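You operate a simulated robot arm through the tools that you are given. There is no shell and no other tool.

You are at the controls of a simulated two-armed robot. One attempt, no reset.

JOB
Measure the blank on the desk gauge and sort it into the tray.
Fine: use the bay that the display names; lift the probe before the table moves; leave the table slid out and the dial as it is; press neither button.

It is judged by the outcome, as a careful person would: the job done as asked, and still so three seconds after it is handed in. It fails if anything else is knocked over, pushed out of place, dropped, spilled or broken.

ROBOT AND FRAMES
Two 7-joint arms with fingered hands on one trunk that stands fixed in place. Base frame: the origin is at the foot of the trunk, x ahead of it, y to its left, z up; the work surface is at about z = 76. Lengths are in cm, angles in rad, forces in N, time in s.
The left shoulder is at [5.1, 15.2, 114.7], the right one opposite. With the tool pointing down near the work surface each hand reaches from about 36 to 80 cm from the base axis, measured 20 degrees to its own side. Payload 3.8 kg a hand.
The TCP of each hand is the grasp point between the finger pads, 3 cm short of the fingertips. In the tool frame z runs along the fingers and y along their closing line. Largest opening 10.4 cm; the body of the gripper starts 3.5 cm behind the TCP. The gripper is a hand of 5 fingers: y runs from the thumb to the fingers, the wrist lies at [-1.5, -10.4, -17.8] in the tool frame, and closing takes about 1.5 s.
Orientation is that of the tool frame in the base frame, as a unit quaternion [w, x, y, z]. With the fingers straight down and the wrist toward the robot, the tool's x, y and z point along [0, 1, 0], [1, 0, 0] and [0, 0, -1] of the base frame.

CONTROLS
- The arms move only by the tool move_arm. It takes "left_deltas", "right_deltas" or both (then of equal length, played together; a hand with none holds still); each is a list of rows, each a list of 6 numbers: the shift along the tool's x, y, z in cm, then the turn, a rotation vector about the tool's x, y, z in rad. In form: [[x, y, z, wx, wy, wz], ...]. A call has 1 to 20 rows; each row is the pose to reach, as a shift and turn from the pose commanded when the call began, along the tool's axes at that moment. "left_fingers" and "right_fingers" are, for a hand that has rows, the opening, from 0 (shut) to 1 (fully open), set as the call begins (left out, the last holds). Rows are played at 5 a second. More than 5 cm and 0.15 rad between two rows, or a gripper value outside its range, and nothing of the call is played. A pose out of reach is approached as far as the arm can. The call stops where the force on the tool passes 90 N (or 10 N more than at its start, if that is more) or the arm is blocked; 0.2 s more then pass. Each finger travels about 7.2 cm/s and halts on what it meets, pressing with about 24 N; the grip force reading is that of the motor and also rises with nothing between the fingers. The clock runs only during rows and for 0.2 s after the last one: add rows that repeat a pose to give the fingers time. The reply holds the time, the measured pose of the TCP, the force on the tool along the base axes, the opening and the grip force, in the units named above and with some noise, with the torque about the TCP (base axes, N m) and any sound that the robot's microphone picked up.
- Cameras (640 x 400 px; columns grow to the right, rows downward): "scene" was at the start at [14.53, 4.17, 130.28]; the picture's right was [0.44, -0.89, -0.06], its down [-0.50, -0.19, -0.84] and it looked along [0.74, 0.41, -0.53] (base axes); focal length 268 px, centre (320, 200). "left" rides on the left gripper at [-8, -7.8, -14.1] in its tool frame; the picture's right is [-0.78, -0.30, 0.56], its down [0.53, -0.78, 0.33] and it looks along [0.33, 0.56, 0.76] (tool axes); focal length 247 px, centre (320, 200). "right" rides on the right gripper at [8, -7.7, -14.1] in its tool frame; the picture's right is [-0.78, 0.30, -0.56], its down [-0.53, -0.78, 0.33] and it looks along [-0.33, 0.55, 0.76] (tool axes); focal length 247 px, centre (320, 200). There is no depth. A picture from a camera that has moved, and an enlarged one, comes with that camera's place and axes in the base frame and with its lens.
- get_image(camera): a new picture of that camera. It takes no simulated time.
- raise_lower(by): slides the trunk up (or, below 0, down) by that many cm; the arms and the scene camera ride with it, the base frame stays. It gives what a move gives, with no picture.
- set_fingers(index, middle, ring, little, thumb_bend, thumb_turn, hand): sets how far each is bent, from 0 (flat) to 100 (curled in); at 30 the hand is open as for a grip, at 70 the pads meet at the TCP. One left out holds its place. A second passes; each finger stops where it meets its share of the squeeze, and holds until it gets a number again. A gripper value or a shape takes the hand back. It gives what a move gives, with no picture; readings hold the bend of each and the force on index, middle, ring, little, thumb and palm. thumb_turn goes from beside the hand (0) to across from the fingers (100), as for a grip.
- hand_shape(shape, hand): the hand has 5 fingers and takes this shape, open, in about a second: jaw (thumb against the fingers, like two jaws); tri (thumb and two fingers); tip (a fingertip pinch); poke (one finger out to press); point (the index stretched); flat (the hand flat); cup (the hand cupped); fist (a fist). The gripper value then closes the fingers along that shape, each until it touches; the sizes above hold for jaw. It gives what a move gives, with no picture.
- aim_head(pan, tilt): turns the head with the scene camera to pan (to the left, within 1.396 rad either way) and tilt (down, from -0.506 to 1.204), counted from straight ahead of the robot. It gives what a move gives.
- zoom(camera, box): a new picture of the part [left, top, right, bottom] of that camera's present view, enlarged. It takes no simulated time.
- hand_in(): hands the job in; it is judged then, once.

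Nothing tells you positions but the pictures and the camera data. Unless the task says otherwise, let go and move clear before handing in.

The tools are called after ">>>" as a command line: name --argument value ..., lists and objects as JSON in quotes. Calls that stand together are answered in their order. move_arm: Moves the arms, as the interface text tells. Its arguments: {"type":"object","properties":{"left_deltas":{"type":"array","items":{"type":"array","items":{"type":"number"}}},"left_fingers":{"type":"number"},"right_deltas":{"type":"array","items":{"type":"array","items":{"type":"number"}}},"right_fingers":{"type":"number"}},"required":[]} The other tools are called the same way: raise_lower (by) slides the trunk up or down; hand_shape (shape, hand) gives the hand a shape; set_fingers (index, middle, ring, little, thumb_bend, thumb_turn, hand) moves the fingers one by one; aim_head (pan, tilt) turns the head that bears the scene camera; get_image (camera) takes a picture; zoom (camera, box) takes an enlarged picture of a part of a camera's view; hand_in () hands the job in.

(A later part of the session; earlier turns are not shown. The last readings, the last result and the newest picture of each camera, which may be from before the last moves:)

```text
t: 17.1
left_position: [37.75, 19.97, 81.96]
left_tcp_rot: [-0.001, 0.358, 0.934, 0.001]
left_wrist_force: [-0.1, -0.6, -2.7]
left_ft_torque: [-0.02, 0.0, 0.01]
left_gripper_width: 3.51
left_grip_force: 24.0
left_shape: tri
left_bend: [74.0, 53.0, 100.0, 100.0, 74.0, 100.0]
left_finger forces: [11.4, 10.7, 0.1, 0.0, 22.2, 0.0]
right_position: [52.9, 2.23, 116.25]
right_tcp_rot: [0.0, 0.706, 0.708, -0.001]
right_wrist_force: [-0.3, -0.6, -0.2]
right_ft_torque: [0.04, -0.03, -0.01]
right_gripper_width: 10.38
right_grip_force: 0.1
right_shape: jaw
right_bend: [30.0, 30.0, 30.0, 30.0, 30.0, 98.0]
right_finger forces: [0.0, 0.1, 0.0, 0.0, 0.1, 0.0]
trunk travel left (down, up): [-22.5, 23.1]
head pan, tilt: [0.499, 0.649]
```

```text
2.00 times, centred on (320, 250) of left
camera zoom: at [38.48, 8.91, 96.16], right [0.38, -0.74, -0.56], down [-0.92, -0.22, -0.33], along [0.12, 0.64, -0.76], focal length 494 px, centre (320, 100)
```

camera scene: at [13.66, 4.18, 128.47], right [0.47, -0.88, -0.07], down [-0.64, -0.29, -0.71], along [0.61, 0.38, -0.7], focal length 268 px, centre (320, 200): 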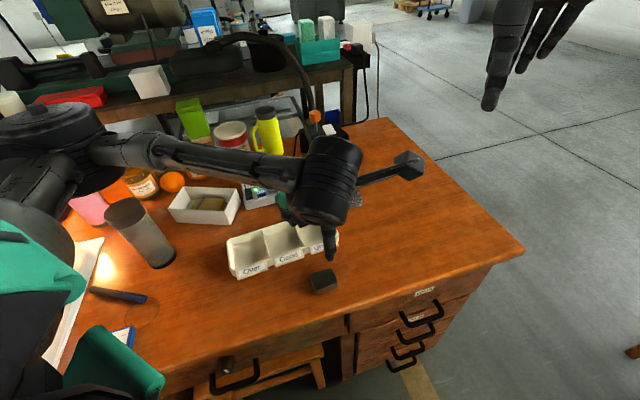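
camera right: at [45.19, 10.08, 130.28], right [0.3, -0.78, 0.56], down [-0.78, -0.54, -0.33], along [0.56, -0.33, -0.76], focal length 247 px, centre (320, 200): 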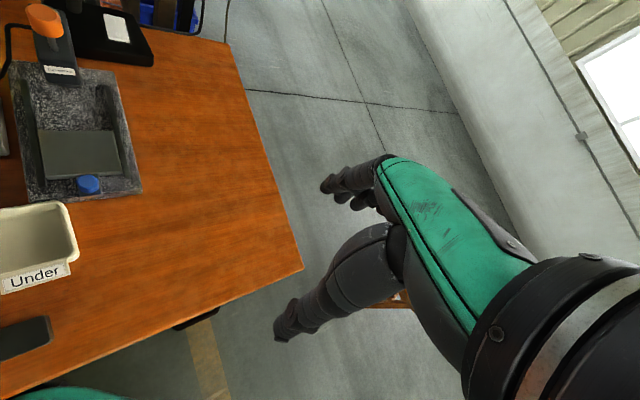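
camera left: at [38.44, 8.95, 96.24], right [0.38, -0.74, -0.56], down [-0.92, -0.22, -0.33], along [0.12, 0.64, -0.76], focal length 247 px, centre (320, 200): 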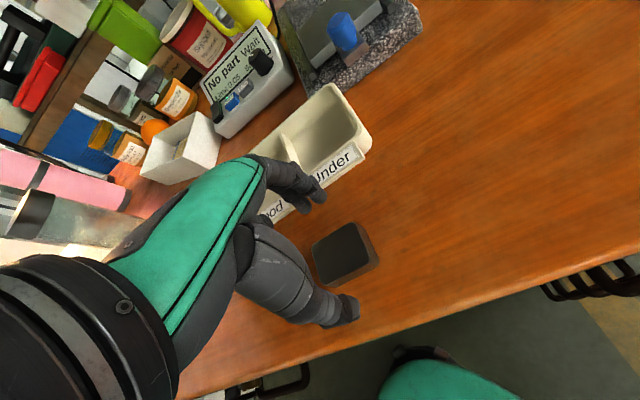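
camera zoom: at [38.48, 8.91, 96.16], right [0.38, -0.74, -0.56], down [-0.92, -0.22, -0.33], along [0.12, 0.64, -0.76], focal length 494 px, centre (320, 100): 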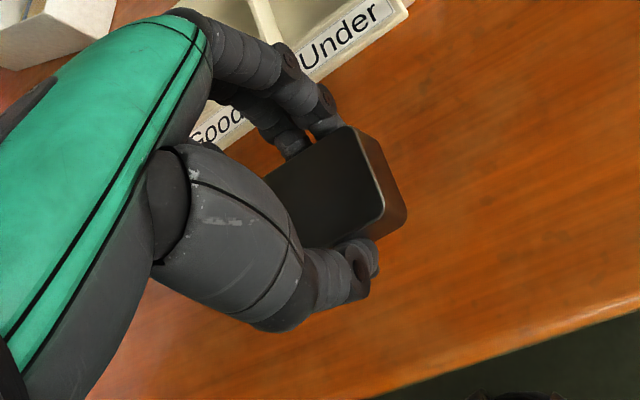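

The blank (≈2.7 N) is held firmly. Before taking it to the gauge, I'll bring the right hand to a safe viewing pose on the right side so its camera sees the gauge from the side.

>>> move_arm --right_deltas '[[0, 0.4, 2, 0, 0, -0.13], [0, 0.8, 4, 0, 0, -0.26], [0, 1.2, 6, 0, 0, -0.39], [0, 1.6, 8, 0, 0, -0.52], [0, 2, 10, 0, 0, -0.65], [0, 2.4, 12, 0, 0, -0.78], [0, 2.8, 14, 0, 0, -0.91], [0, 3.2, 16, 0, 0, -1.04], [0, 3.6, 18, 0, 0, -1.17], [0, 4, 20, 0, 0, -1.3], [0, 4.5, 22, 0, 0, -1.43], [0, 5, 24, 0, 0, -1.57], [0, 5, 24, 0, 0, -1.57]]'

>>> get_image --camera "right"

>>> get_image --camera "scene"

```text
t: 19.9
left_position: [37.68, 20.05, 81.92]
left_tcp_rot: [0.0, 0.357, 0.934, 0.0]
left_wrist_force: [-0.2, -0.3, -3.7]
left_ft_torque: [0.0, -0.03, 0.02]
left_gripper_width: 3.54
left_grip_force: 24.2
left_shape: tri
left_bend: [74.0, 53.0, 100.0, 100.0, 74.0, 100.0]
left_finger forces: [11.4, 10.7, 0.1, 0.0, 22.0, 0.1]
right_position: [50.39, -2.14, 94.9]
right_tcp_rot: [0.13, 0.196, 0.971, -0.038]
right_wrist_force: [0.5, -0.2, 0.1]
right_ft_torque: [0.0, 0.0, -0.03]
right_gripper_width: 10.39
right_grip_force: 0.1
right_shape: jaw
right_bend: [30.0, 30.0, 30.0, 30.0, 30.0, 97.0]
right_finger forces: [0.0, 0.1, 0.1, 0.0, 0.0, 0.0]
right hand out of reach, approached as far as the arm can: row 8, 9, 10, 11, 12, 13
trunk travel left (down, up): [-22.5, 23.1]
head pan, tilt: [0.499, 0.649]
```

```text
taken
camera right: at [36.86, -4.62, 106.44], right [0.67, 0.05, 0.74], down [0.25, -0.95, -0.16], along [0.7, 0.29, -0.66], focal length 247 px, centre (320, 200)
```

right: 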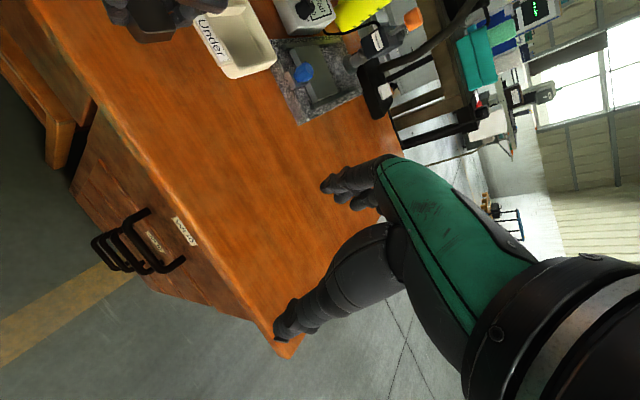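

```text
taken
camera scene: at [13.71, 4.19, 128.45], right [0.47, -0.88, -0.07], down [-0.64, -0.29, -0.71], along [0.61, 0.38, -0.7], focal length 268 px, centre (320, 200)
```

scene: 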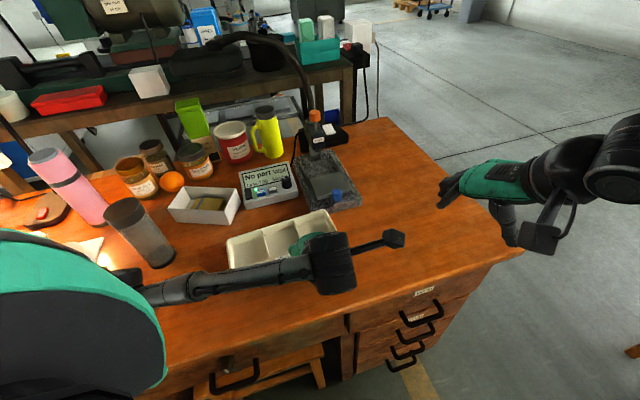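

The right camera now gives a side view of the gauge. Next I carry the blank up and over to a spot above the plate.

>>> move_arm --left_deltas '[[0, 0, -3, 0, 0, 0], [0, 0, -6, 0, 0, 0], [0, 0, -9, 0, 0, 0], [-1.4, 3, -9, 0, 0, 0.01], [-2.8, 6, -9, 0, 0, 0.02], [-4.2, 9.1, -9, 0, 0, 0.03], [-5.6, 12.2, -9, 0, 0, 0.04], [-7.1, 15.3, -9, 0, 0, 0.05], [-8.5, 18.4, -9, 0, 0, 0.06], [-9.9, 21.5, -9, 0, 0, 0.065], [-11.3, 24.5, -9, 0, 0, 0.07], [-11.3, 24.5, -9, 0, 0, 0.07]]'

>>> get_image --camera "left"

>>> get_image --camera "scene"

>>> zoom --camera "right" --box '[220, 0, 440, 140]'

```text
t: 22.5
left_position: [62.53, 30.7, 90.87]
left_tcp_rot: [0.0, 0.39, 0.921, 0.0]
left_wrist_force: [-0.6, -0.3, -2.6]
left_ft_torque: [0.01, 0.02, 0.01]
left_gripper_width: 3.5
left_grip_force: 24.7
left_shape: tri
left_bend: [74.0, 53.0, 100.0, 100.0, 74.0, 100.0]
left_finger forces: [11.4, 10.7, 0.0, 0.0, 22.2, 0.0]
right_position: [50.3, -2.07, 94.89]
right_tcp_rot: [0.131, 0.196, 0.971, -0.038]
right_wrist_force: [0.1, 0.0, 0.6]
right_ft_torque: [-0.03, -0.01, -0.01]
right_gripper_width: 10.39
right_grip_force: 0.1
right_shape: jaw
right_bend: [30.0, 30.0, 30.0, 30.0, 30.0, 97.0]
right_finger forces: [0.1, 0.0, 0.1, 0.1, 0.0, 0.0]
trunk travel left (down, up): [-22.5, 23.1]
head pan, tilt: [0.499, 0.649]
```

```text
taken
camera left: at [62.55, 19.59, 105.14], right [0.33, -0.76, -0.56], down [-0.93, -0.16, -0.33], along [0.17, 0.63, -0.76], focal length 247 px, centre (320, 200)
```

left: 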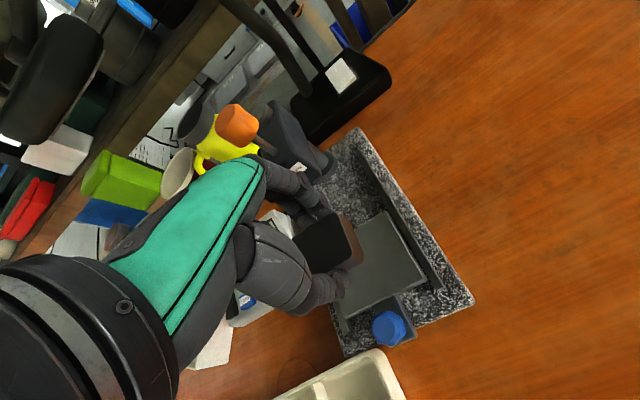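

```text
taken
camera scene: at [13.65, 4.22, 128.46], right [0.47, -0.88, -0.07], down [-0.64, -0.29, -0.71], along [0.61, 0.38, -0.7], focal length 268 px, centre (320, 200)
```

scene: 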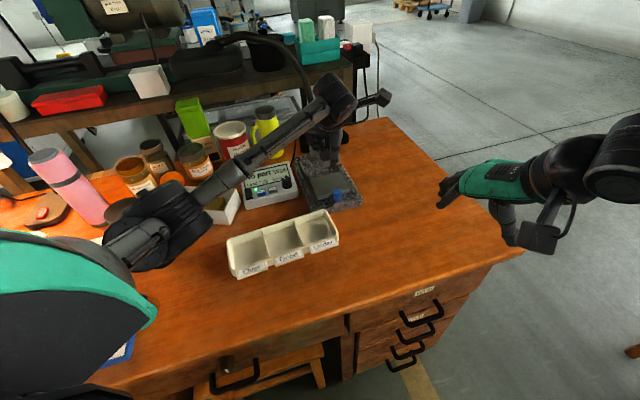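

```text
2.86 times, centred on (330, 70) of right
camera zoom: at [36.85, -4.56, 106.47], right [0.67, 0.05, 0.74], down [0.25, -0.95, -0.16], along [0.7, 0.29, -0.66], focal length 706 px, centre (291, 571)
```

zoom: 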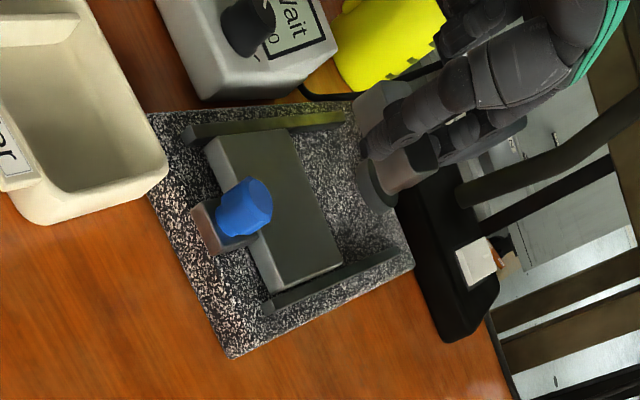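

>>> zoom --camera "left" --box '[250, 150, 490, 360]'

>>> zoom --camera "scene" --box '[280, 60, 400, 220]'

```text
1.90 times, centred on (370, 255) of left
camera zoom: at [62.55, 19.59, 105.14], right [0.33, -0.76, -0.56], down [-0.93, -0.16, -0.33], along [0.17, 0.63, -0.76], focal length 470 px, centre (225, 95)
```

zoom: 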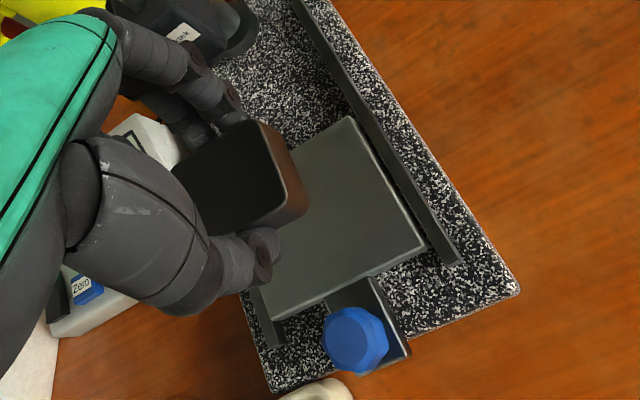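

```text
2.50 times, centred on (340, 140) of scene
camera zoom: at [13.65, 4.22, 128.46], right [0.47, -0.88, -0.07], down [-0.64, -0.29, -0.71], along [0.61, 0.38, -0.7], focal length 670 px, centre (270, 350)
```

zoom: 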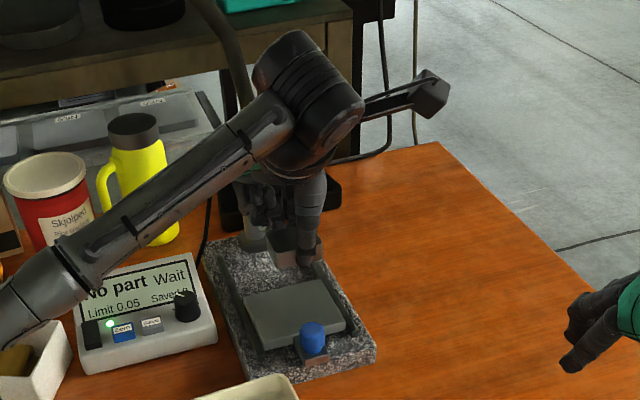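

The blank centre is about (62.2, 30.7) against a plate centre of about (62.25, 31.1), so I'll nudge by 0.3 cm and lower it almost to the plate.

>>> move_arm --left_deltas '[[0.2, 0.3, 1.5, 0, 0, 0], [0.2, 0.3, 3, 0, 0, 0], [0.2, 0.3, 4.5, 0, 0, 0], [0.2, 0.3, 5.5, 0, 0, 0], [0.2, 0.3, 6.2, 0, 0, 0], [0.2, 0.3, 6.6, 0, 0, 0], [0.2, 0.3, 6.6, 0, 0, 0]]'

>>> zoom --camera "left" --box '[230, 120, 470, 330]'

>>> zoom --camera "right" --box '[250, 0, 430, 130]'

>>> zoom --camera "scene" --box '[280, 60, 400, 220]'

```text
t: 24.1
left_position: [62.76, 31.08, 84.3]
left_tcp_rot: [0.0, 0.39, 0.921, -0.001]
left_wrist_force: [0.8, 0.2, -3.8]
left_ft_torque: [-0.02, -0.06, -0.01]
left_gripper_width: 3.51
left_grip_force: 23.6
left_shape: tri
left_bend: [74.0, 53.0, 100.0, 100.0, 74.0, 100.0]
left_finger forces: [11.3, 10.8, 0.0, 0.0, 22.3, 0.0]
right_position: [50.43, -2.11, 95.07]
right_tcp_rot: [0.131, 0.196, 0.971, -0.038]
right_wrist_force: [0.2, -0.7, -0.7]
right_ft_torque: [0.0, 0.01, -0.01]
right_gripper_width: 10.37
right_grip_force: 0.0
right_shape: jaw
right_bend: [30.0, 30.0, 30.0, 30.0, 30.0, 97.0]
right_finger forces: [0.1, 0.1, 0.0, 0.0, 0.0, 0.1]
trunk travel left (down, up): [-22.5, 23.1]
head pan, tilt: [0.499, 0.649]
```

```text
1.90 times, centred on (350, 225) of left
camera zoom: at [62.6, 19.94, 98.49], right [0.33, -0.76, -0.56], down [-0.93, -0.16, -0.33], along [0.17, 0.63, -0.76], focal length 470 px, centre (263, 152)
```

zoom: 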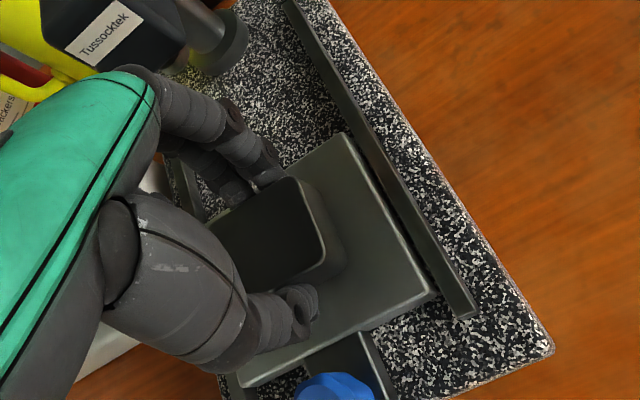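

```text
3.08 times, centred on (340, 65) of right
camera zoom: at [36.88, -4.57, 106.45], right [0.67, 0.05, 0.74], down [0.25, -0.95, -0.16], along [0.7, 0.29, -0.66], focal length 760 px, centre (258, 615)
```

zoom: 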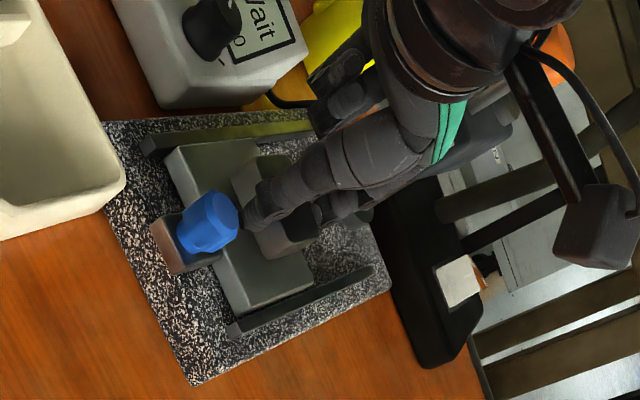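

```text
2.50 times, centred on (340, 140) of scene
camera zoom: at [13.69, 4.21, 128.46], right [0.47, -0.88, -0.07], down [-0.64, -0.29, -0.71], along [0.61, 0.38, -0.7], focal length 670 px, centre (270, 350)
```

zoom: 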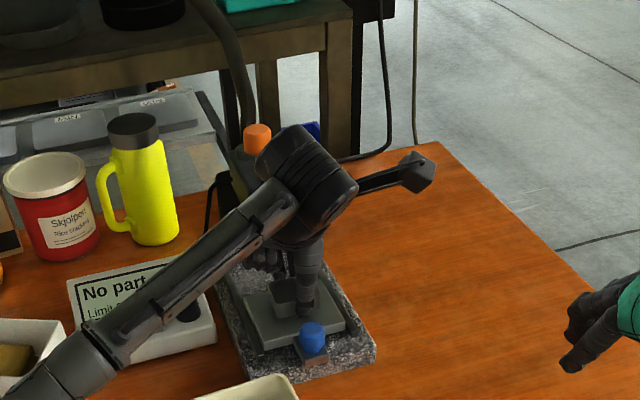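

The blank is parallel to the plate and centred above it. Lowering to touch.

>>> move_arm --left_deltas '[[0, 0, 0.2, 0, 0, 0], [0, 0, 0.4, 0, 0, 0], [0, 0, 0.4, 0, 0, 0]]'

>>> zoom --camera "right" --box '[270, 20, 370, 100]'

```text
t: 24.9
left_position: [62.54, 31.06, 84.03]
left_tcp_rot: [0.0, 0.39, 0.921, 0.0]
left_wrist_force: [0.1, 0.5, -3.4]
left_ft_torque: [0.02, 0.03, 0.04]
left_gripper_width: 3.53
left_grip_force: 24.3
left_shape: tri
left_bend: [74.0, 53.0, 100.0, 100.0, 74.0, 100.0]
left_finger forces: [11.4, 10.8, 0.0, 0.1, 22.2, 0.1]
right_position: [50.51, -1.99, 95.0]
right_tcp_rot: [0.131, 0.196, 0.971, -0.038]
right_wrist_force: [0.2, 0.3, -0.2]
right_ft_torque: [-0.02, -0.02, 0.02]
right_gripper_width: 10.38
right_grip_force: 0.0
right_shape: jaw
right_bend: [30.0, 30.0, 30.0, 30.0, 30.0, 97.0]
right_finger forces: [0.0, 0.0, 0.1, 0.0, 0.1, 0.1]
trunk travel left (down, up): [-22.5, 23.1]
head pan, tilt: [0.499, 0.649]
```

```text
5.00 times, centred on (320, 60) of right
camera zoom: at [36.88, -4.57, 106.45], right [0.67, 0.05, 0.74], down [0.25, -0.95, -0.16], along [0.7, 0.29, -0.66], focal length 1235 px, centre (320, 900)
```

zoom: 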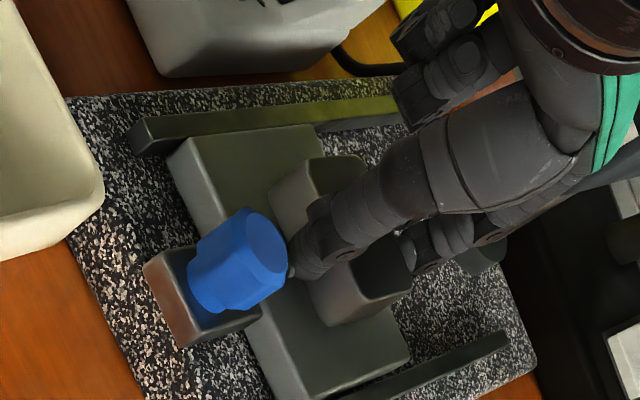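

>>> move_arm --left_deltas '[[0, 0, 0.15, 0, 0, 0], [0, 0, 0.3, 0, 0, 0], [0, 0, 0.3, 0, 0, 0]]'

>>> zoom --camera "right" --box '[270, 20, 370, 100]'

```text
t: 25.7
left_position: [62.62, 31.05, 83.61]
left_tcp_rot: [0.001, 0.39, 0.921, -0.001]
left_wrist_force: [-0.5, -0.5, -2.7]
left_ft_torque: [0.01, 0.02, 0.03]
left_gripper_width: 3.5
left_grip_force: 23.9
left_shape: tri
left_bend: [74.0, 53.0, 100.0, 100.0, 74.0, 100.0]
left_finger forces: [11.4, 10.8, 0.1, 0.0, 22.2, 0.0]
right_position: [50.4, -1.95, 95.01]
right_tcp_rot: [0.131, 0.196, 0.971, -0.038]
right_wrist_force: [0.1, 0.7, -0.6]
right_ft_torque: [-0.02, 0.0, 0.0]
right_gripper_width: 10.38
right_grip_force: 0.1
right_shape: jaw
right_bend: [30.0, 30.0, 30.0, 30.0, 30.0, 97.0]
right_finger forces: [0.0, 0.0, 0.0, 0.0, 0.0, 0.1]
trunk travel left (down, up): [-22.5, 23.1]
head pan, tilt: [0.499, 0.649]
```

```text
5.00 times, centred on (320, 60) of right
camera zoom: at [36.88, -4.57, 106.45], right [0.67, 0.05, 0.74], down [0.25, -0.95, -0.16], along [0.7, 0.29, -0.66], focal length 1235 px, centre (320, 900)
```

zoom: 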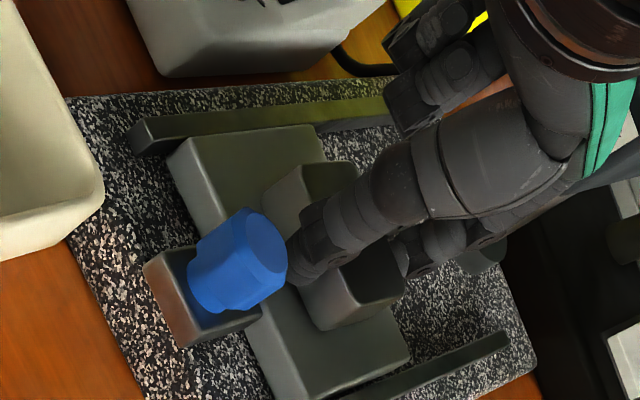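

>>> move_arm --left_deltas '[[0, 0, 0.15, 0, 0, 0], [0, 0, 0.3, 0, 0, 0], [0, 0, 0.3, 0, 0, 0]]'

>>> zoom --camera "right" --box '[270, 20, 370, 100]'

```text
t: 26.5
left_position: [62.65, 31.14, 83.4]
left_tcp_rot: [0.001, 0.39, 0.921, 0.001]
left_wrist_force: [0.9, 0.8, 3.3]
left_ft_torque: [-0.09, 0.05, 0.0]
left_gripper_width: 3.49
left_grip_force: 24.3
left_shape: tri
left_bend: [74.0, 53.0, 100.0, 100.0, 74.0, 100.0]
left_finger forces: [11.9, 11.4, 0.0, 0.0, 27.8, 0.1]
right_position: [50.42, -2.13, 94.98]
right_tcp_rot: [0.131, 0.196, 0.971, -0.038]
right_wrist_force: [0.8, 0.9, -1.1]
right_ft_torque: [0.0, 0.03, -0.01]
right_gripper_width: 10.38
right_grip_force: 0.0
right_shape: jaw
right_bend: [30.0, 30.0, 30.0, 30.0, 30.0, 97.0]
right_finger forces: [0.0, 0.1, 0.1, 0.0, 0.0, 0.0]
trunk travel left (down, up): [-22.5, 23.1]
head pan, tilt: [0.499, 0.649]
```

```text
5.00 times, centred on (320, 60) of right
camera zoom: at [36.83, -4.6, 106.48], right [0.67, 0.05, 0.74], down [0.25, -0.95, -0.16], along [0.7, 0.29, -0.66], focal length 1235 px, centre (320, 900)
```

zoom: 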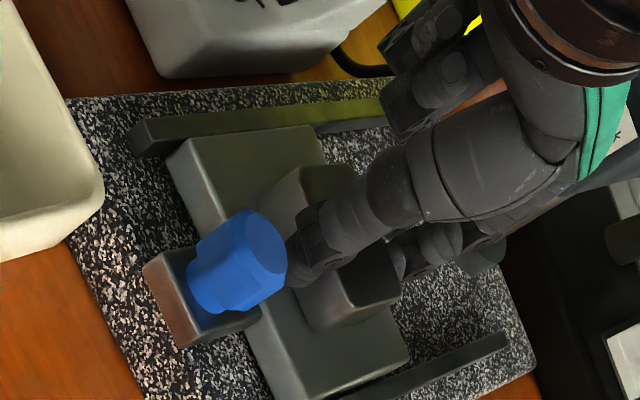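

Contact with the plate is just felt (force changed from -3 to +3 N). I'll release by opening only partly.

>>> move_arm --left_deltas '[[0, 0, 0.07, 0, 0, 0], [0, 0, 0.07, 0, 0, 0]]'

>>> move_arm --left_deltas '[[0, 0, 0, 0, 0, 0], [0, 0, 0, 0, 0, 0], [0, 0, 0, 0, 0, 0]]' --left_fingers 0.5

>>> zoom --camera "right" --box '[270, 20, 370, 100]'

>>> zoom --camera "left" --box '[230, 120, 470, 330]'

```text
t: 27.1
left_position: [62.48, 30.94, 83.46]
left_tcp_rot: [0.001, 0.391, 0.92, 0.001]
left_wrist_force: [1.9, -0.1, 8.2]
left_ft_torque: [-0.13, 0.05, 0.03]
left_gripper_width: 3.51
left_grip_force: 24.3
left_shape: tri
left_bend: [74.0, 53.0, 100.0, 100.0, 74.0, 100.0]
left_finger forces: [13.1, 12.4, 0.0, 0.0, 33.2, 0.0]
right_position: [50.34, -2.16, 95.09]
right_tcp_rot: [0.131, 0.196, 0.971, -0.038]
right_wrist_force: [-0.6, -0.1, -0.3]
right_ft_torque: [0.0, -0.01, 0.01]
right_gripper_width: 10.37
right_grip_force: 0.0
right_shape: jaw
right_bend: [30.0, 30.0, 30.0, 30.0, 30.0, 97.0]
right_finger forces: [0.0, 0.0, 0.0, 0.0, 0.0, 0.1]
trunk travel left (down, up): [-22.5, 23.1]
head pan, tilt: [0.499, 0.649]
```

```text
t: 27.9
left_position: [62.49, 30.96, 83.39]
left_tcp_rot: [0.001, 0.391, 0.921, 0.001]
left_wrist_force: [1.0, 0.5, 11.4]
left_ft_torque: [-0.08, -0.01, 0.0]
left_gripper_width: 4.86
left_grip_force: 0.1
left_shape: tri
left_bend: [75.0, 45.0, 99.0, 99.0, 73.0, 100.0]
left_finger forces: [2.9, 1.5, 0.0, 0.0, 6.6, 0.1]
right_position: [50.42, -2.25, 95.01]
right_tcp_rot: [0.133, 0.197, 0.971, -0.037]
right_wrist_force: [0.6, -0.4, -0.3]
right_ft_torque: [0.01, -0.01, -0.01]
right_gripper_width: 10.42
right_grip_force: 0.0
right_shape: jaw
right_bend: [30.0, 30.0, 30.0, 30.0, 30.0, 97.0]
right_finger forces: [0.1, 0.1, 0.0, 0.1, 0.1, 0.0]
trunk travel left (down, up): [-22.5, 23.1]
head pan, tilt: [0.499, 0.649]
```

```text
5.00 times, centred on (320, 60) of right
camera zoom: at [36.73, -4.65, 106.51], right [0.67, 0.05, 0.74], down [0.25, -0.95, -0.16], along [0.7, 0.29, -0.65], focal length 1235 px, centre (320, 900)
```

zoom: 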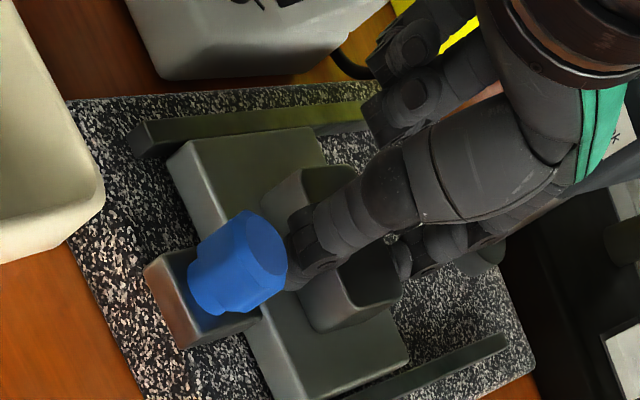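

```text
1.90 times, centred on (350, 225) of left
camera zoom: at [62.42, 19.86, 97.64], right [0.33, -0.76, -0.56], down [-0.93, -0.16, -0.33], along [0.17, 0.63, -0.76], focal length 470 px, centre (263, 152)
```

zoom: 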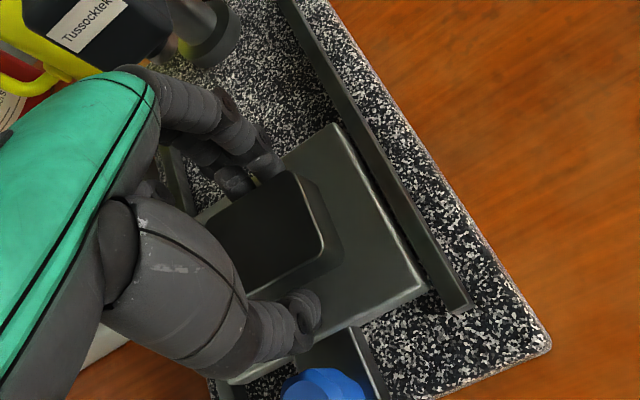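

Released; the tips just rest on the plate. Lifting straight up slowly.

>>> move_arm --left_deltas '[[0, 0, -0.4, 0, 0, 0], [0, 0, -1, 0, 0, 0], [0, 0, -2, 0, 0, 0], [0, 0, -4, 0, 0, 0], [0, 0, -4, 0, 0, 0]]'

>>> zoom --camera "left" --box '[230, 120, 470, 330]'

>>> zoom --camera "right" --box '[270, 20, 370, 100]'

```text
t: 29.1
left_position: [62.66, 31.04, 87.28]
left_tcp_rot: [0.0, 0.39, 0.921, 0.0]
left_wrist_force: [0.0, -0.7, -0.4]
left_ft_torque: [-0.01, 0.02, 0.0]
left_gripper_width: 5.17
left_grip_force: 0.0
left_shape: tri
left_bend: [74.0, 45.0, 99.0, 99.0, 70.0, 100.0]
left_finger forces: [0.1, 0.1, 0.1, 0.0, 0.0, 0.2]
right_position: [50.44, -2.05, 94.97]
right_tcp_rot: [0.13, 0.196, 0.971, -0.039]
right_wrist_force: [0.6, -0.4, -0.2]
right_ft_torque: [-0.01, 0.04, -0.04]
right_gripper_width: 10.38
right_grip_force: 0.0
right_shape: jaw
right_bend: [30.0, 30.0, 30.0, 30.0, 30.0, 97.0]
right_finger forces: [0.0, 0.0, 0.0, 0.0, 0.0, 0.1]
trunk travel left (down, up): [-22.5, 23.1]
head pan, tilt: [0.499, 0.649]
```

```text
1.90 times, centred on (350, 225) of left
camera zoom: at [62.57, 19.96, 101.51], right [0.33, -0.76, -0.56], down [-0.93, -0.16, -0.33], along [0.17, 0.63, -0.76], focal length 470 px, centre (263, 152)
```

zoom: 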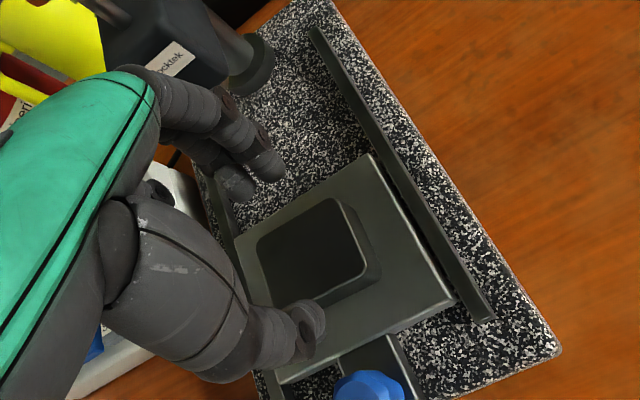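

```text
5.00 times, centred on (320, 60) of right
camera zoom: at [36.85, -4.58, 106.46], right [0.67, 0.05, 0.74], down [0.25, -0.95, -0.16], along [0.7, 0.29, -0.66], focal length 1235 px, centre (320, 900)
```

zoom: 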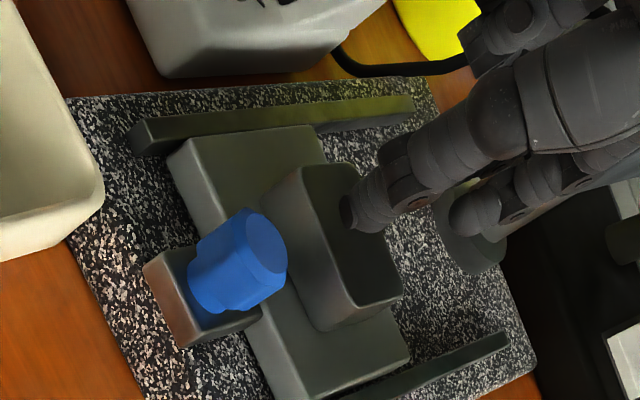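

The blank sits squared and centred on the plate. Now I back the hand off, tilt it, and form a hook with index and middle (others curled, thumb aside) to move the blue knob without striking the probe arm.

>>> move_arm --left_deltas '[[0, 0, -3, 0, 0, 0], [0, 0, -6, 0, 0, 0], [0, -2, -9, 0, 0, 0], [0, -5, -11, -0.1, 0, 0], [0, -8, -12, -0.2, 0, 0], [0, -11, -12, -0.3, 0, 0], [0, -14, -12, -0.4, 0, 0], [0, -15, -12, -0.5, 0, 0], [0, -15, -12, -0.6, 0, 0], [0, -15, -12, -0.6, 0, 0]]'

>>> set_fingers --hand "left" --index 55 --middle 55 --ring 100 --little 100 --thumb_bend 0 --thumb_turn 0

>>> get_image --camera "right"

>>> get_image --camera "scene"

>>> get_image --camera "left"

```text
t: 31.3
left_position: [51.74, 20.59, 99.27]
left_tcp_rot: [0.116, 0.373, 0.879, 0.273]
left_wrist_force: [0.7, 0.7, -0.7]
left_ft_torque: [0.01, 0.01, -0.02]
left_gripper_width: 5.18
left_grip_force: 0.1
left_shape: tri
left_bend: [74.0, 45.0, 99.0, 99.0, 70.0, 100.0]
left_finger forces: [0.1, 0.1, 0.0, 0.0, 0.0, 0.0]
right_position: [50.37, -2.04, 94.96]
right_tcp_rot: [0.131, 0.196, 0.971, -0.037]
right_wrist_force: [-0.3, 0.4, 0.2]
right_ft_torque: [-0.03, -0.02, -0.01]
right_gripper_width: 10.39
right_grip_force: 0.1
right_shape: jaw
right_bend: [30.0, 30.0, 30.0, 30.0, 30.0, 97.0]
right_finger forces: [0.0, 0.0, 0.0, 0.0, 0.0, 0.1]
trunk travel left (down, up): [-22.5, 23.1]
head pan, tilt: [0.499, 0.649]
```

```text
t: 32.3
left_position: [51.85, 20.5, 99.19]
left_tcp_rot: [0.115, 0.373, 0.88, 0.273]
left_wrist_force: [-0.1, 0.5, -0.9]
left_ft_torque: [0.02, 0.01, 0.04]
left_gripper_width: 14.23
left_grip_force: 0.0
left_shape: fingers
left_bend: [55.0, 55.0, 100.0, 100.0, 0.0, 0.0]
left_finger forces: [0.0, 0.0, 0.1, 0.0, 0.0, 0.0]
right_position: [50.33, -2.15, 94.97]
right_tcp_rot: [0.131, 0.196, 0.971, -0.038]
right_wrist_force: [-0.5, 0.1, 0.1]
right_ft_torque: [-0.01, -0.05, -0.03]
right_gripper_width: 10.39
right_grip_force: 0.0
right_shape: jaw
right_bend: [30.0, 30.0, 30.0, 30.0, 30.0, 97.0]
right_finger forces: [0.0, 0.0, 0.0, 0.1, 0.0, 0.0]
trunk travel left (down, up): [-22.5, 23.1]
head pan, tilt: [0.499, 0.649]
```

```text
taken
camera right: at [36.85, -4.6, 106.47], right [0.67, 0.05, 0.74], down [0.25, -0.95, -0.16], along [0.7, 0.29, -0.66], focal length 247 px, centre (320, 200)
```

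right: 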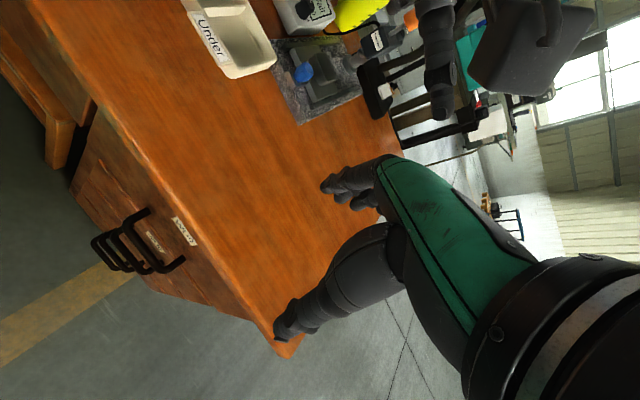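

```text
taken
camera scene: at [13.65, 4.18, 128.46], right [0.47, -0.88, -0.07], down [-0.64, -0.29, -0.71], along [0.61, 0.38, -0.7], focal length 268 px, centre (320, 200)
```

scene: 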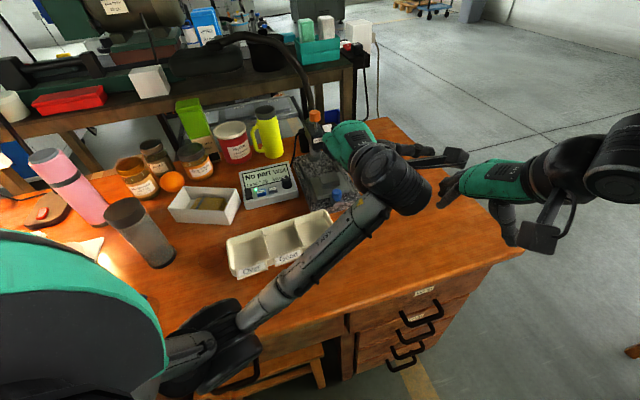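

```text
taken
camera left: at [47.05, 4.88, 106.6], right [0.59, -0.51, -0.63], down [-0.7, 0.07, -0.71], along [0.41, 0.86, -0.31], focal length 247 px, centre (320, 200)
```

left: 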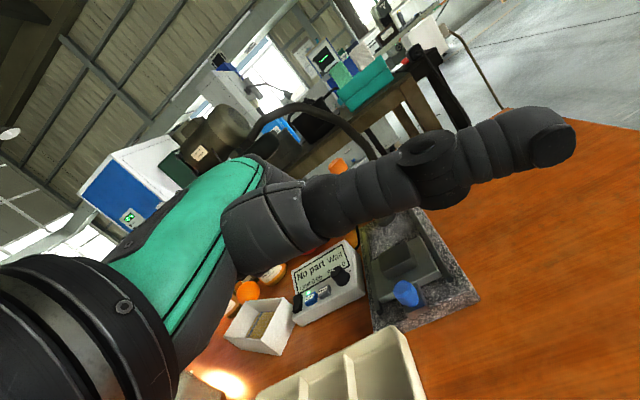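

>>> zoom --camera "right" --box '[270, 0, 490, 140]'

>>> zoom --camera "scene" --box '[290, 90, 450, 230]'

```text
2.86 times, centred on (380, 70) of right
camera zoom: at [36.85, -4.6, 106.47], right [0.67, 0.05, 0.74], down [0.25, -0.95, -0.16], along [0.7, 0.29, -0.66], focal length 706 px, centre (149, 571)
```

zoom: 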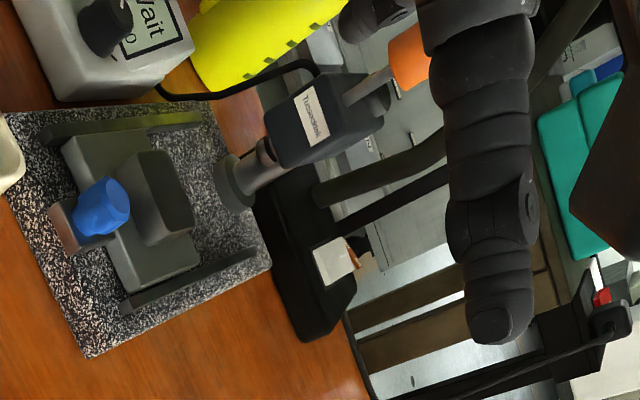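

```text
2.86 times, centred on (370, 160) of scene
camera zoom: at [13.65, 4.18, 128.46], right [0.47, -0.88, -0.07], down [-0.64, -0.29, -0.71], along [0.61, 0.38, -0.7], focal length 766 px, centre (177, 314)
```

zoom: 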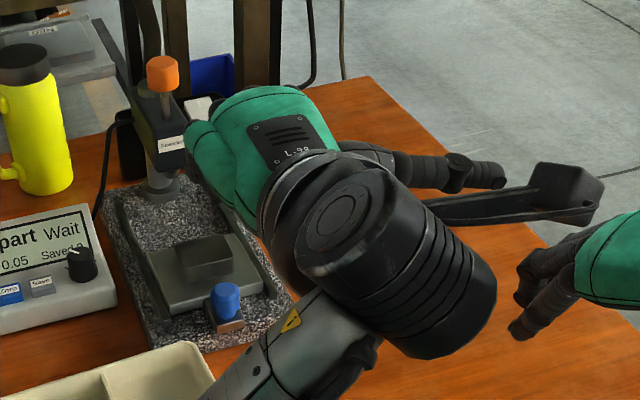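

The side view shows the probe tip retracted close under its arm, so it is up. The thumb blocks my view, so I'll check what the "poke" shape does with it.

>>> hand_shape --hand "left" --shape "poke"

>>> get_image --camera "left"

>>> get_image --camera "right"

```text
t: 33.2
left_position: [51.85, 20.62, 99.26]
left_tcp_rot: [0.115, 0.373, 0.88, 0.272]
left_wrist_force: [-0.4, -0.4, 0.1]
left_ft_torque: [0.01, 0.05, -0.02]
left_gripper_width: 0.0
left_grip_force: 0.0
left_shape: poke
left_bend: [70.0, 70.0, 99.0, 99.0, 100.0, 100.0]
left_finger forces: [0.1, 0.1, 0.0, 0.0, 0.0, 0.0]
right_position: [50.44, -2.08, 95.11]
right_tcp_rot: [0.131, 0.196, 0.971, -0.038]
right_wrist_force: [0.4, -0.3, 0.0]
right_ft_torque: [0.02, 0.01, -0.01]
right_gripper_width: 10.38
right_grip_force: 0.0
right_shape: jaw
right_bend: [30.0, 30.0, 30.0, 30.0, 30.0, 97.0]
right_finger forces: [0.1, 0.0, 0.0, 0.0, 0.1, 0.0]
trunk travel left (down, up): [-22.5, 23.1]
head pan, tilt: [0.499, 0.649]
```

```text
taken
camera left: at [47.05, 4.87, 106.6], right [0.59, -0.51, -0.63], down [-0.7, 0.07, -0.71], along [0.41, 0.86, -0.31], focal length 247 px, centre (320, 200)
```

left: 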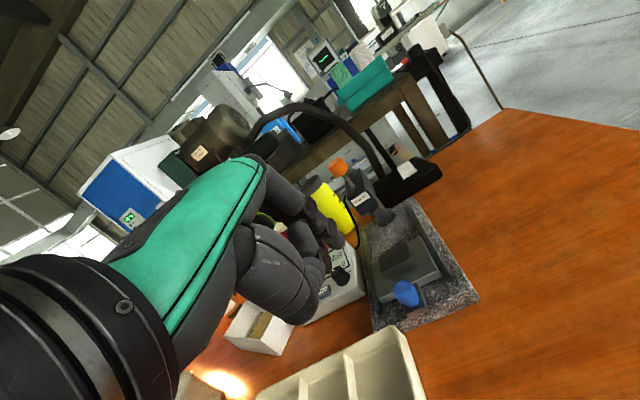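

```text
taken
camera right: at [36.85, -4.6, 106.47], right [0.67, 0.05, 0.74], down [0.25, -0.95, -0.16], along [0.7, 0.29, -0.66], focal length 247 px, centre (320, 200)
```

right: 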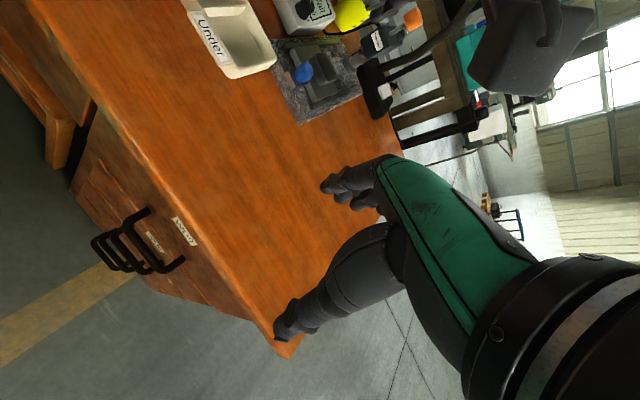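

>>> zoom --camera "left" --box '[220, 150, 420, 340]'

>>> zoom --camera "right" --box '[330, 0, 450, 80]'

```text
2.11 times, centred on (320, 245) of left
camera zoom: at [47.05, 4.87, 106.6], right [0.59, -0.51, -0.63], down [-0.7, 0.07, -0.71], along [0.41, 0.86, -0.31], focal length 520 px, centre (320, 105)
```

zoom: 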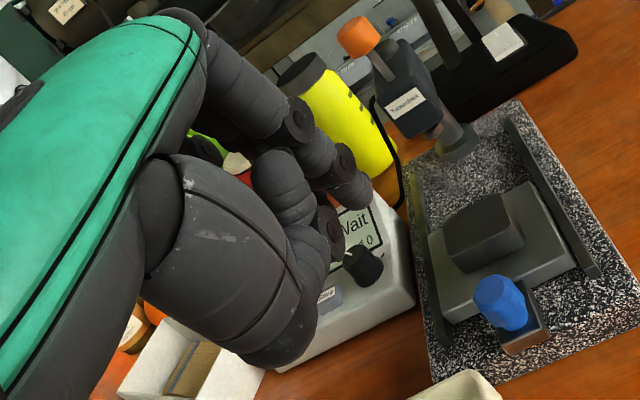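

```text
5.00 times, centred on (390, 40) of right
camera zoom: at [36.85, -4.6, 106.47], right [0.67, 0.05, 0.74], down [0.25, -0.95, -0.16], along [0.7, 0.29, -0.66], focal length 1235 px, centre (-30, 1000)
```

zoom: 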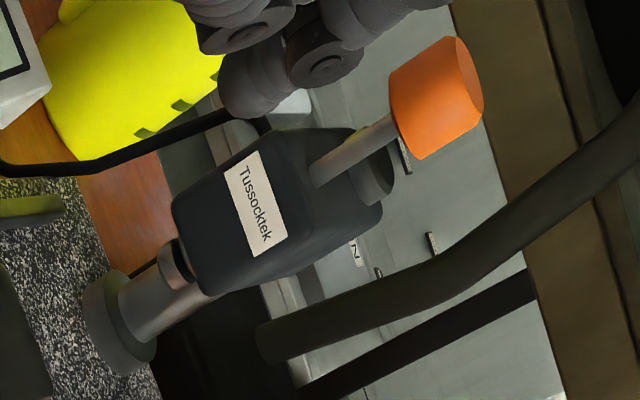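

"poke" tucks the thumb away and keeps index+middle together, which is good for pushing the knob from behind. I'll tilt a bit more and lower the fingertips behind the blue knob, stopping a little high to check.

>>> move_arm --left_deltas '[[-0.1, -1.2, 2.5, -0.05, 0, 0], [-0.1, -2.4, 5, -0.1, 0, 0], [-0.2, -3.6, 7.5, -0.15, 0, 0], [-0.2, -4.8, 10, -0.2, 0, 0], [-0.2, -5.6, 12.3, -0.2, 0, 0], [-0.2, -5.6, 12.3, -0.2, 0, 0]]'

>>> get_image --camera "left"

>>> zoom --camera "right" --box '[220, 0, 440, 140]'

>>> zoom --camera "scene" --box '[260, 90, 440, 270]'

```text
t: 34.6
left_position: [53.62, 22.05, 85.9]
left_tcp_rot: [0.152, 0.359, 0.848, 0.359]
left_wrist_force: [0.0, 0.1, -1.2]
left_ft_torque: [-0.01, 0.0, 0.01]
left_gripper_width: 0.01
left_grip_force: 0.1
left_shape: poke
left_bend: [70.0, 70.0, 99.0, 99.0, 100.0, 100.0]
left_finger forces: [0.0, 0.0, 0.0, 0.1, 0.0, 0.1]
right_position: [50.41, -2.16, 94.97]
right_tcp_rot: [0.131, 0.195, 0.971, -0.039]
right_wrist_force: [-0.7, -0.2, 0.6]
right_ft_torque: [-0.03, 0.01, 0.0]
right_gripper_width: 10.4
right_grip_force: 0.1
right_shape: jaw
right_bend: [30.0, 30.0, 30.0, 30.0, 30.0, 97.0]
right_finger forces: [0.0, 0.1, 0.0, 0.1, 0.0, 0.1]
trunk travel left (down, up): [-22.5, 23.1]
head pan, tilt: [0.499, 0.649]
```

```text
taken
camera left: at [47.93, 5.52, 90.28], right [0.68, -0.42, -0.6], down [-0.59, 0.17, -0.79], along [0.44, 0.89, -0.13], focal length 247 px, centre (320, 200)
```

left: 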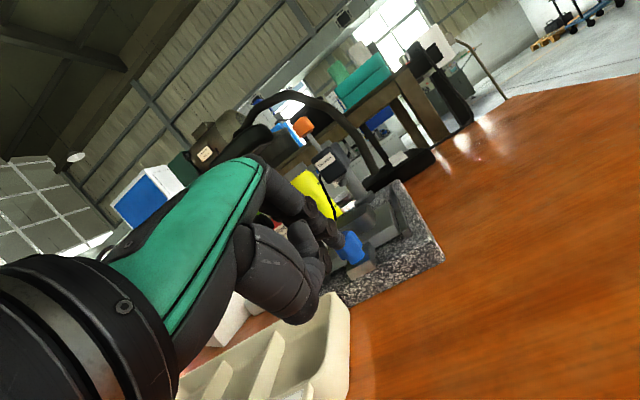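

```text
2.86 times, centred on (330, 70) of right
camera zoom: at [36.83, -4.6, 106.47], right [0.67, 0.05, 0.74], down [0.25, -0.95, -0.16], along [0.7, 0.29, -0.66], focal length 706 px, centre (291, 571)
```

zoom: 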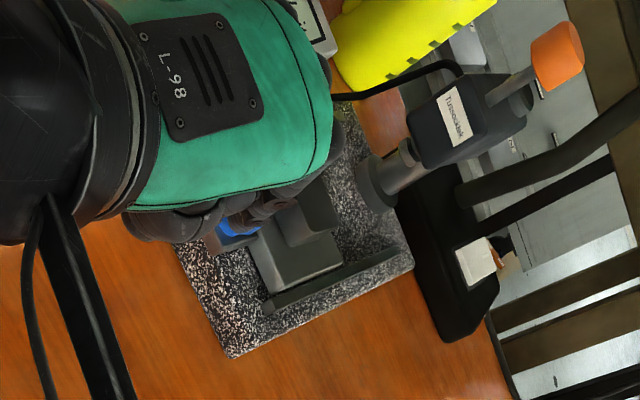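

```text
2.22 times, centred on (350, 180) of scene
camera zoom: at [13.63, 4.17, 128.47], right [0.47, -0.88, -0.07], down [-0.64, -0.29, -0.71], along [0.61, 0.38, -0.7], focal length 596 px, centre (253, 244)
```

zoom: 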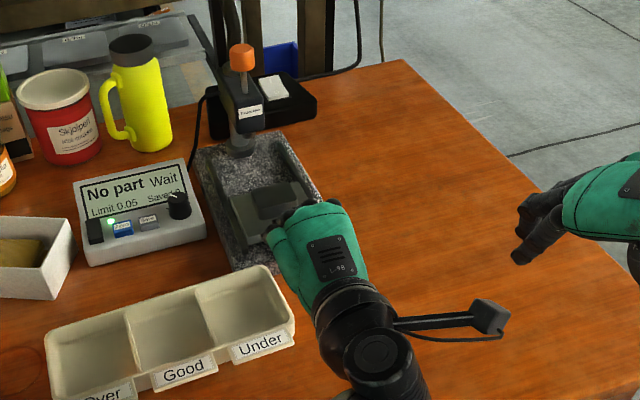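

>>> zoom --camera "left" --box '[260, 160, 460, 330]'

>>> zoom --camera "right" --box '[260, 40, 360, 110]'

```text
2.35 times, centred on (360, 245) of left
camera zoom: at [47.93, 5.52, 90.28], right [0.68, -0.42, -0.6], down [-0.59, 0.17, -0.79], along [0.44, 0.89, -0.13], focal length 581 px, centre (226, 94)
```

zoom: 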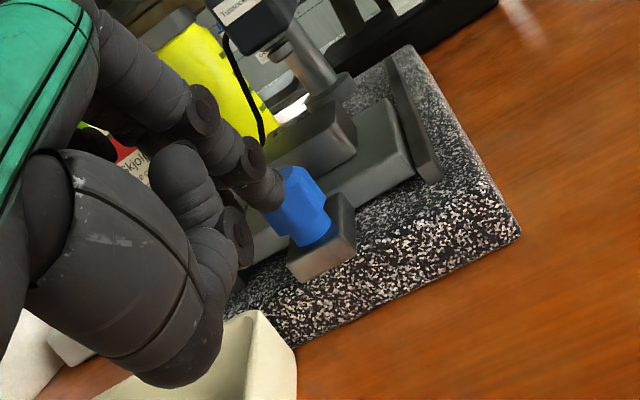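

```text
5.71 times, centred on (310, 75) of right
camera zoom: at [36.83, -4.6, 106.47], right [0.67, 0.05, 0.74], down [0.25, -0.95, -0.16], along [0.7, 0.29, -0.66], focal length 1411 px, centre (377, 914)
```

zoom: 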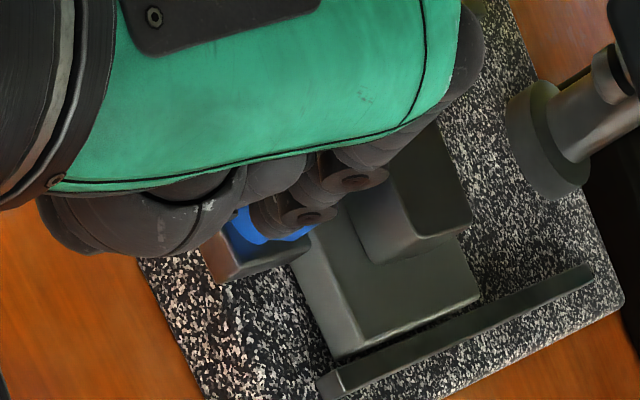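

The geometry checks out: fingertips are about 2 cm behind the knob and slightly above it. Lowering 2.7 cm to knob mid-height.

>>> move_arm --left_deltas '[[0, -0.65, 0.63, 0, 0, 0], [0, -1.3, 1.26, 0, 0, 0], [0, -1.94, 1.88, 0, 0, 0], [0, -1.94, 1.88, 0, 0, 0]]'

>>> zoom --camera "left" --box '[260, 130, 460, 300]'

>>> zoom --camera "right" --box '[260, 40, 360, 110]'

```text
t: 35.6
left_position: [53.65, 22.03, 83.28]
left_tcp_rot: [0.152, 0.36, 0.848, 0.358]
left_wrist_force: [-0.9, -1.0, 0.0]
left_ft_torque: [0.01, 0.01, 0.02]
left_gripper_width: 0.01
left_grip_force: 0.0
left_shape: poke
left_bend: [70.0, 70.0, 99.0, 99.0, 100.0, 100.0]
left_finger forces: [0.0, 0.0, 0.0, 0.0, 0.1, 0.0]
right_position: [50.35, -2.11, 94.99]
right_tcp_rot: [0.131, 0.196, 0.971, -0.038]
right_wrist_force: [0.5, -1.2, -0.6]
right_ft_torque: [-0.01, -0.01, 0.02]
right_gripper_width: 10.4
right_grip_force: 0.0
right_shape: jaw
right_bend: [30.0, 30.0, 30.0, 30.0, 30.0, 97.0]
right_finger forces: [0.0, 0.1, 0.0, 0.0, 0.1, 0.0]
trunk travel left (down, up): [-22.5, 23.1]
head pan, tilt: [0.499, 0.649]
```

```text
2.35 times, centred on (360, 215) of left
camera zoom: at [48.03, 5.49, 87.63], right [0.68, -0.42, -0.6], down [-0.59, 0.17, -0.79], along [0.44, 0.89, -0.13], focal length 581 px, centre (226, 165)
```

zoom: 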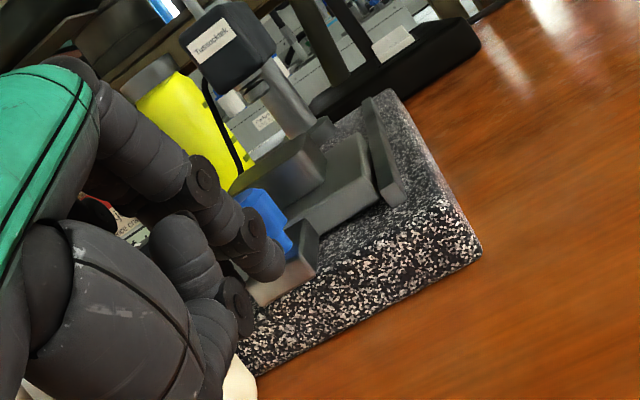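

```text
5.71 times, centred on (310, 75) of right
camera zoom: at [36.84, -4.59, 106.47], right [0.67, 0.05, 0.74], down [0.25, -0.95, -0.16], along [0.7, 0.29, -0.66], focal length 1411 px, centre (377, 914)
```

zoom: 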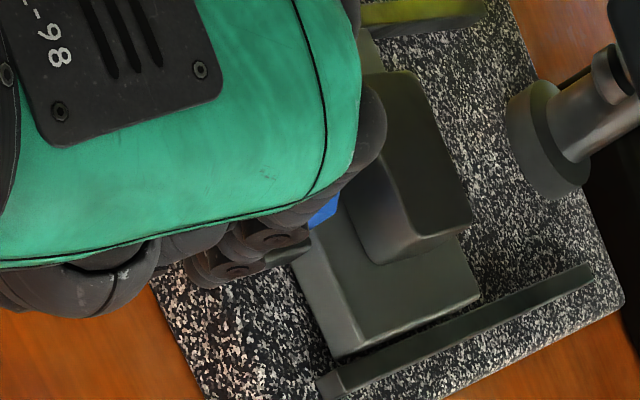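

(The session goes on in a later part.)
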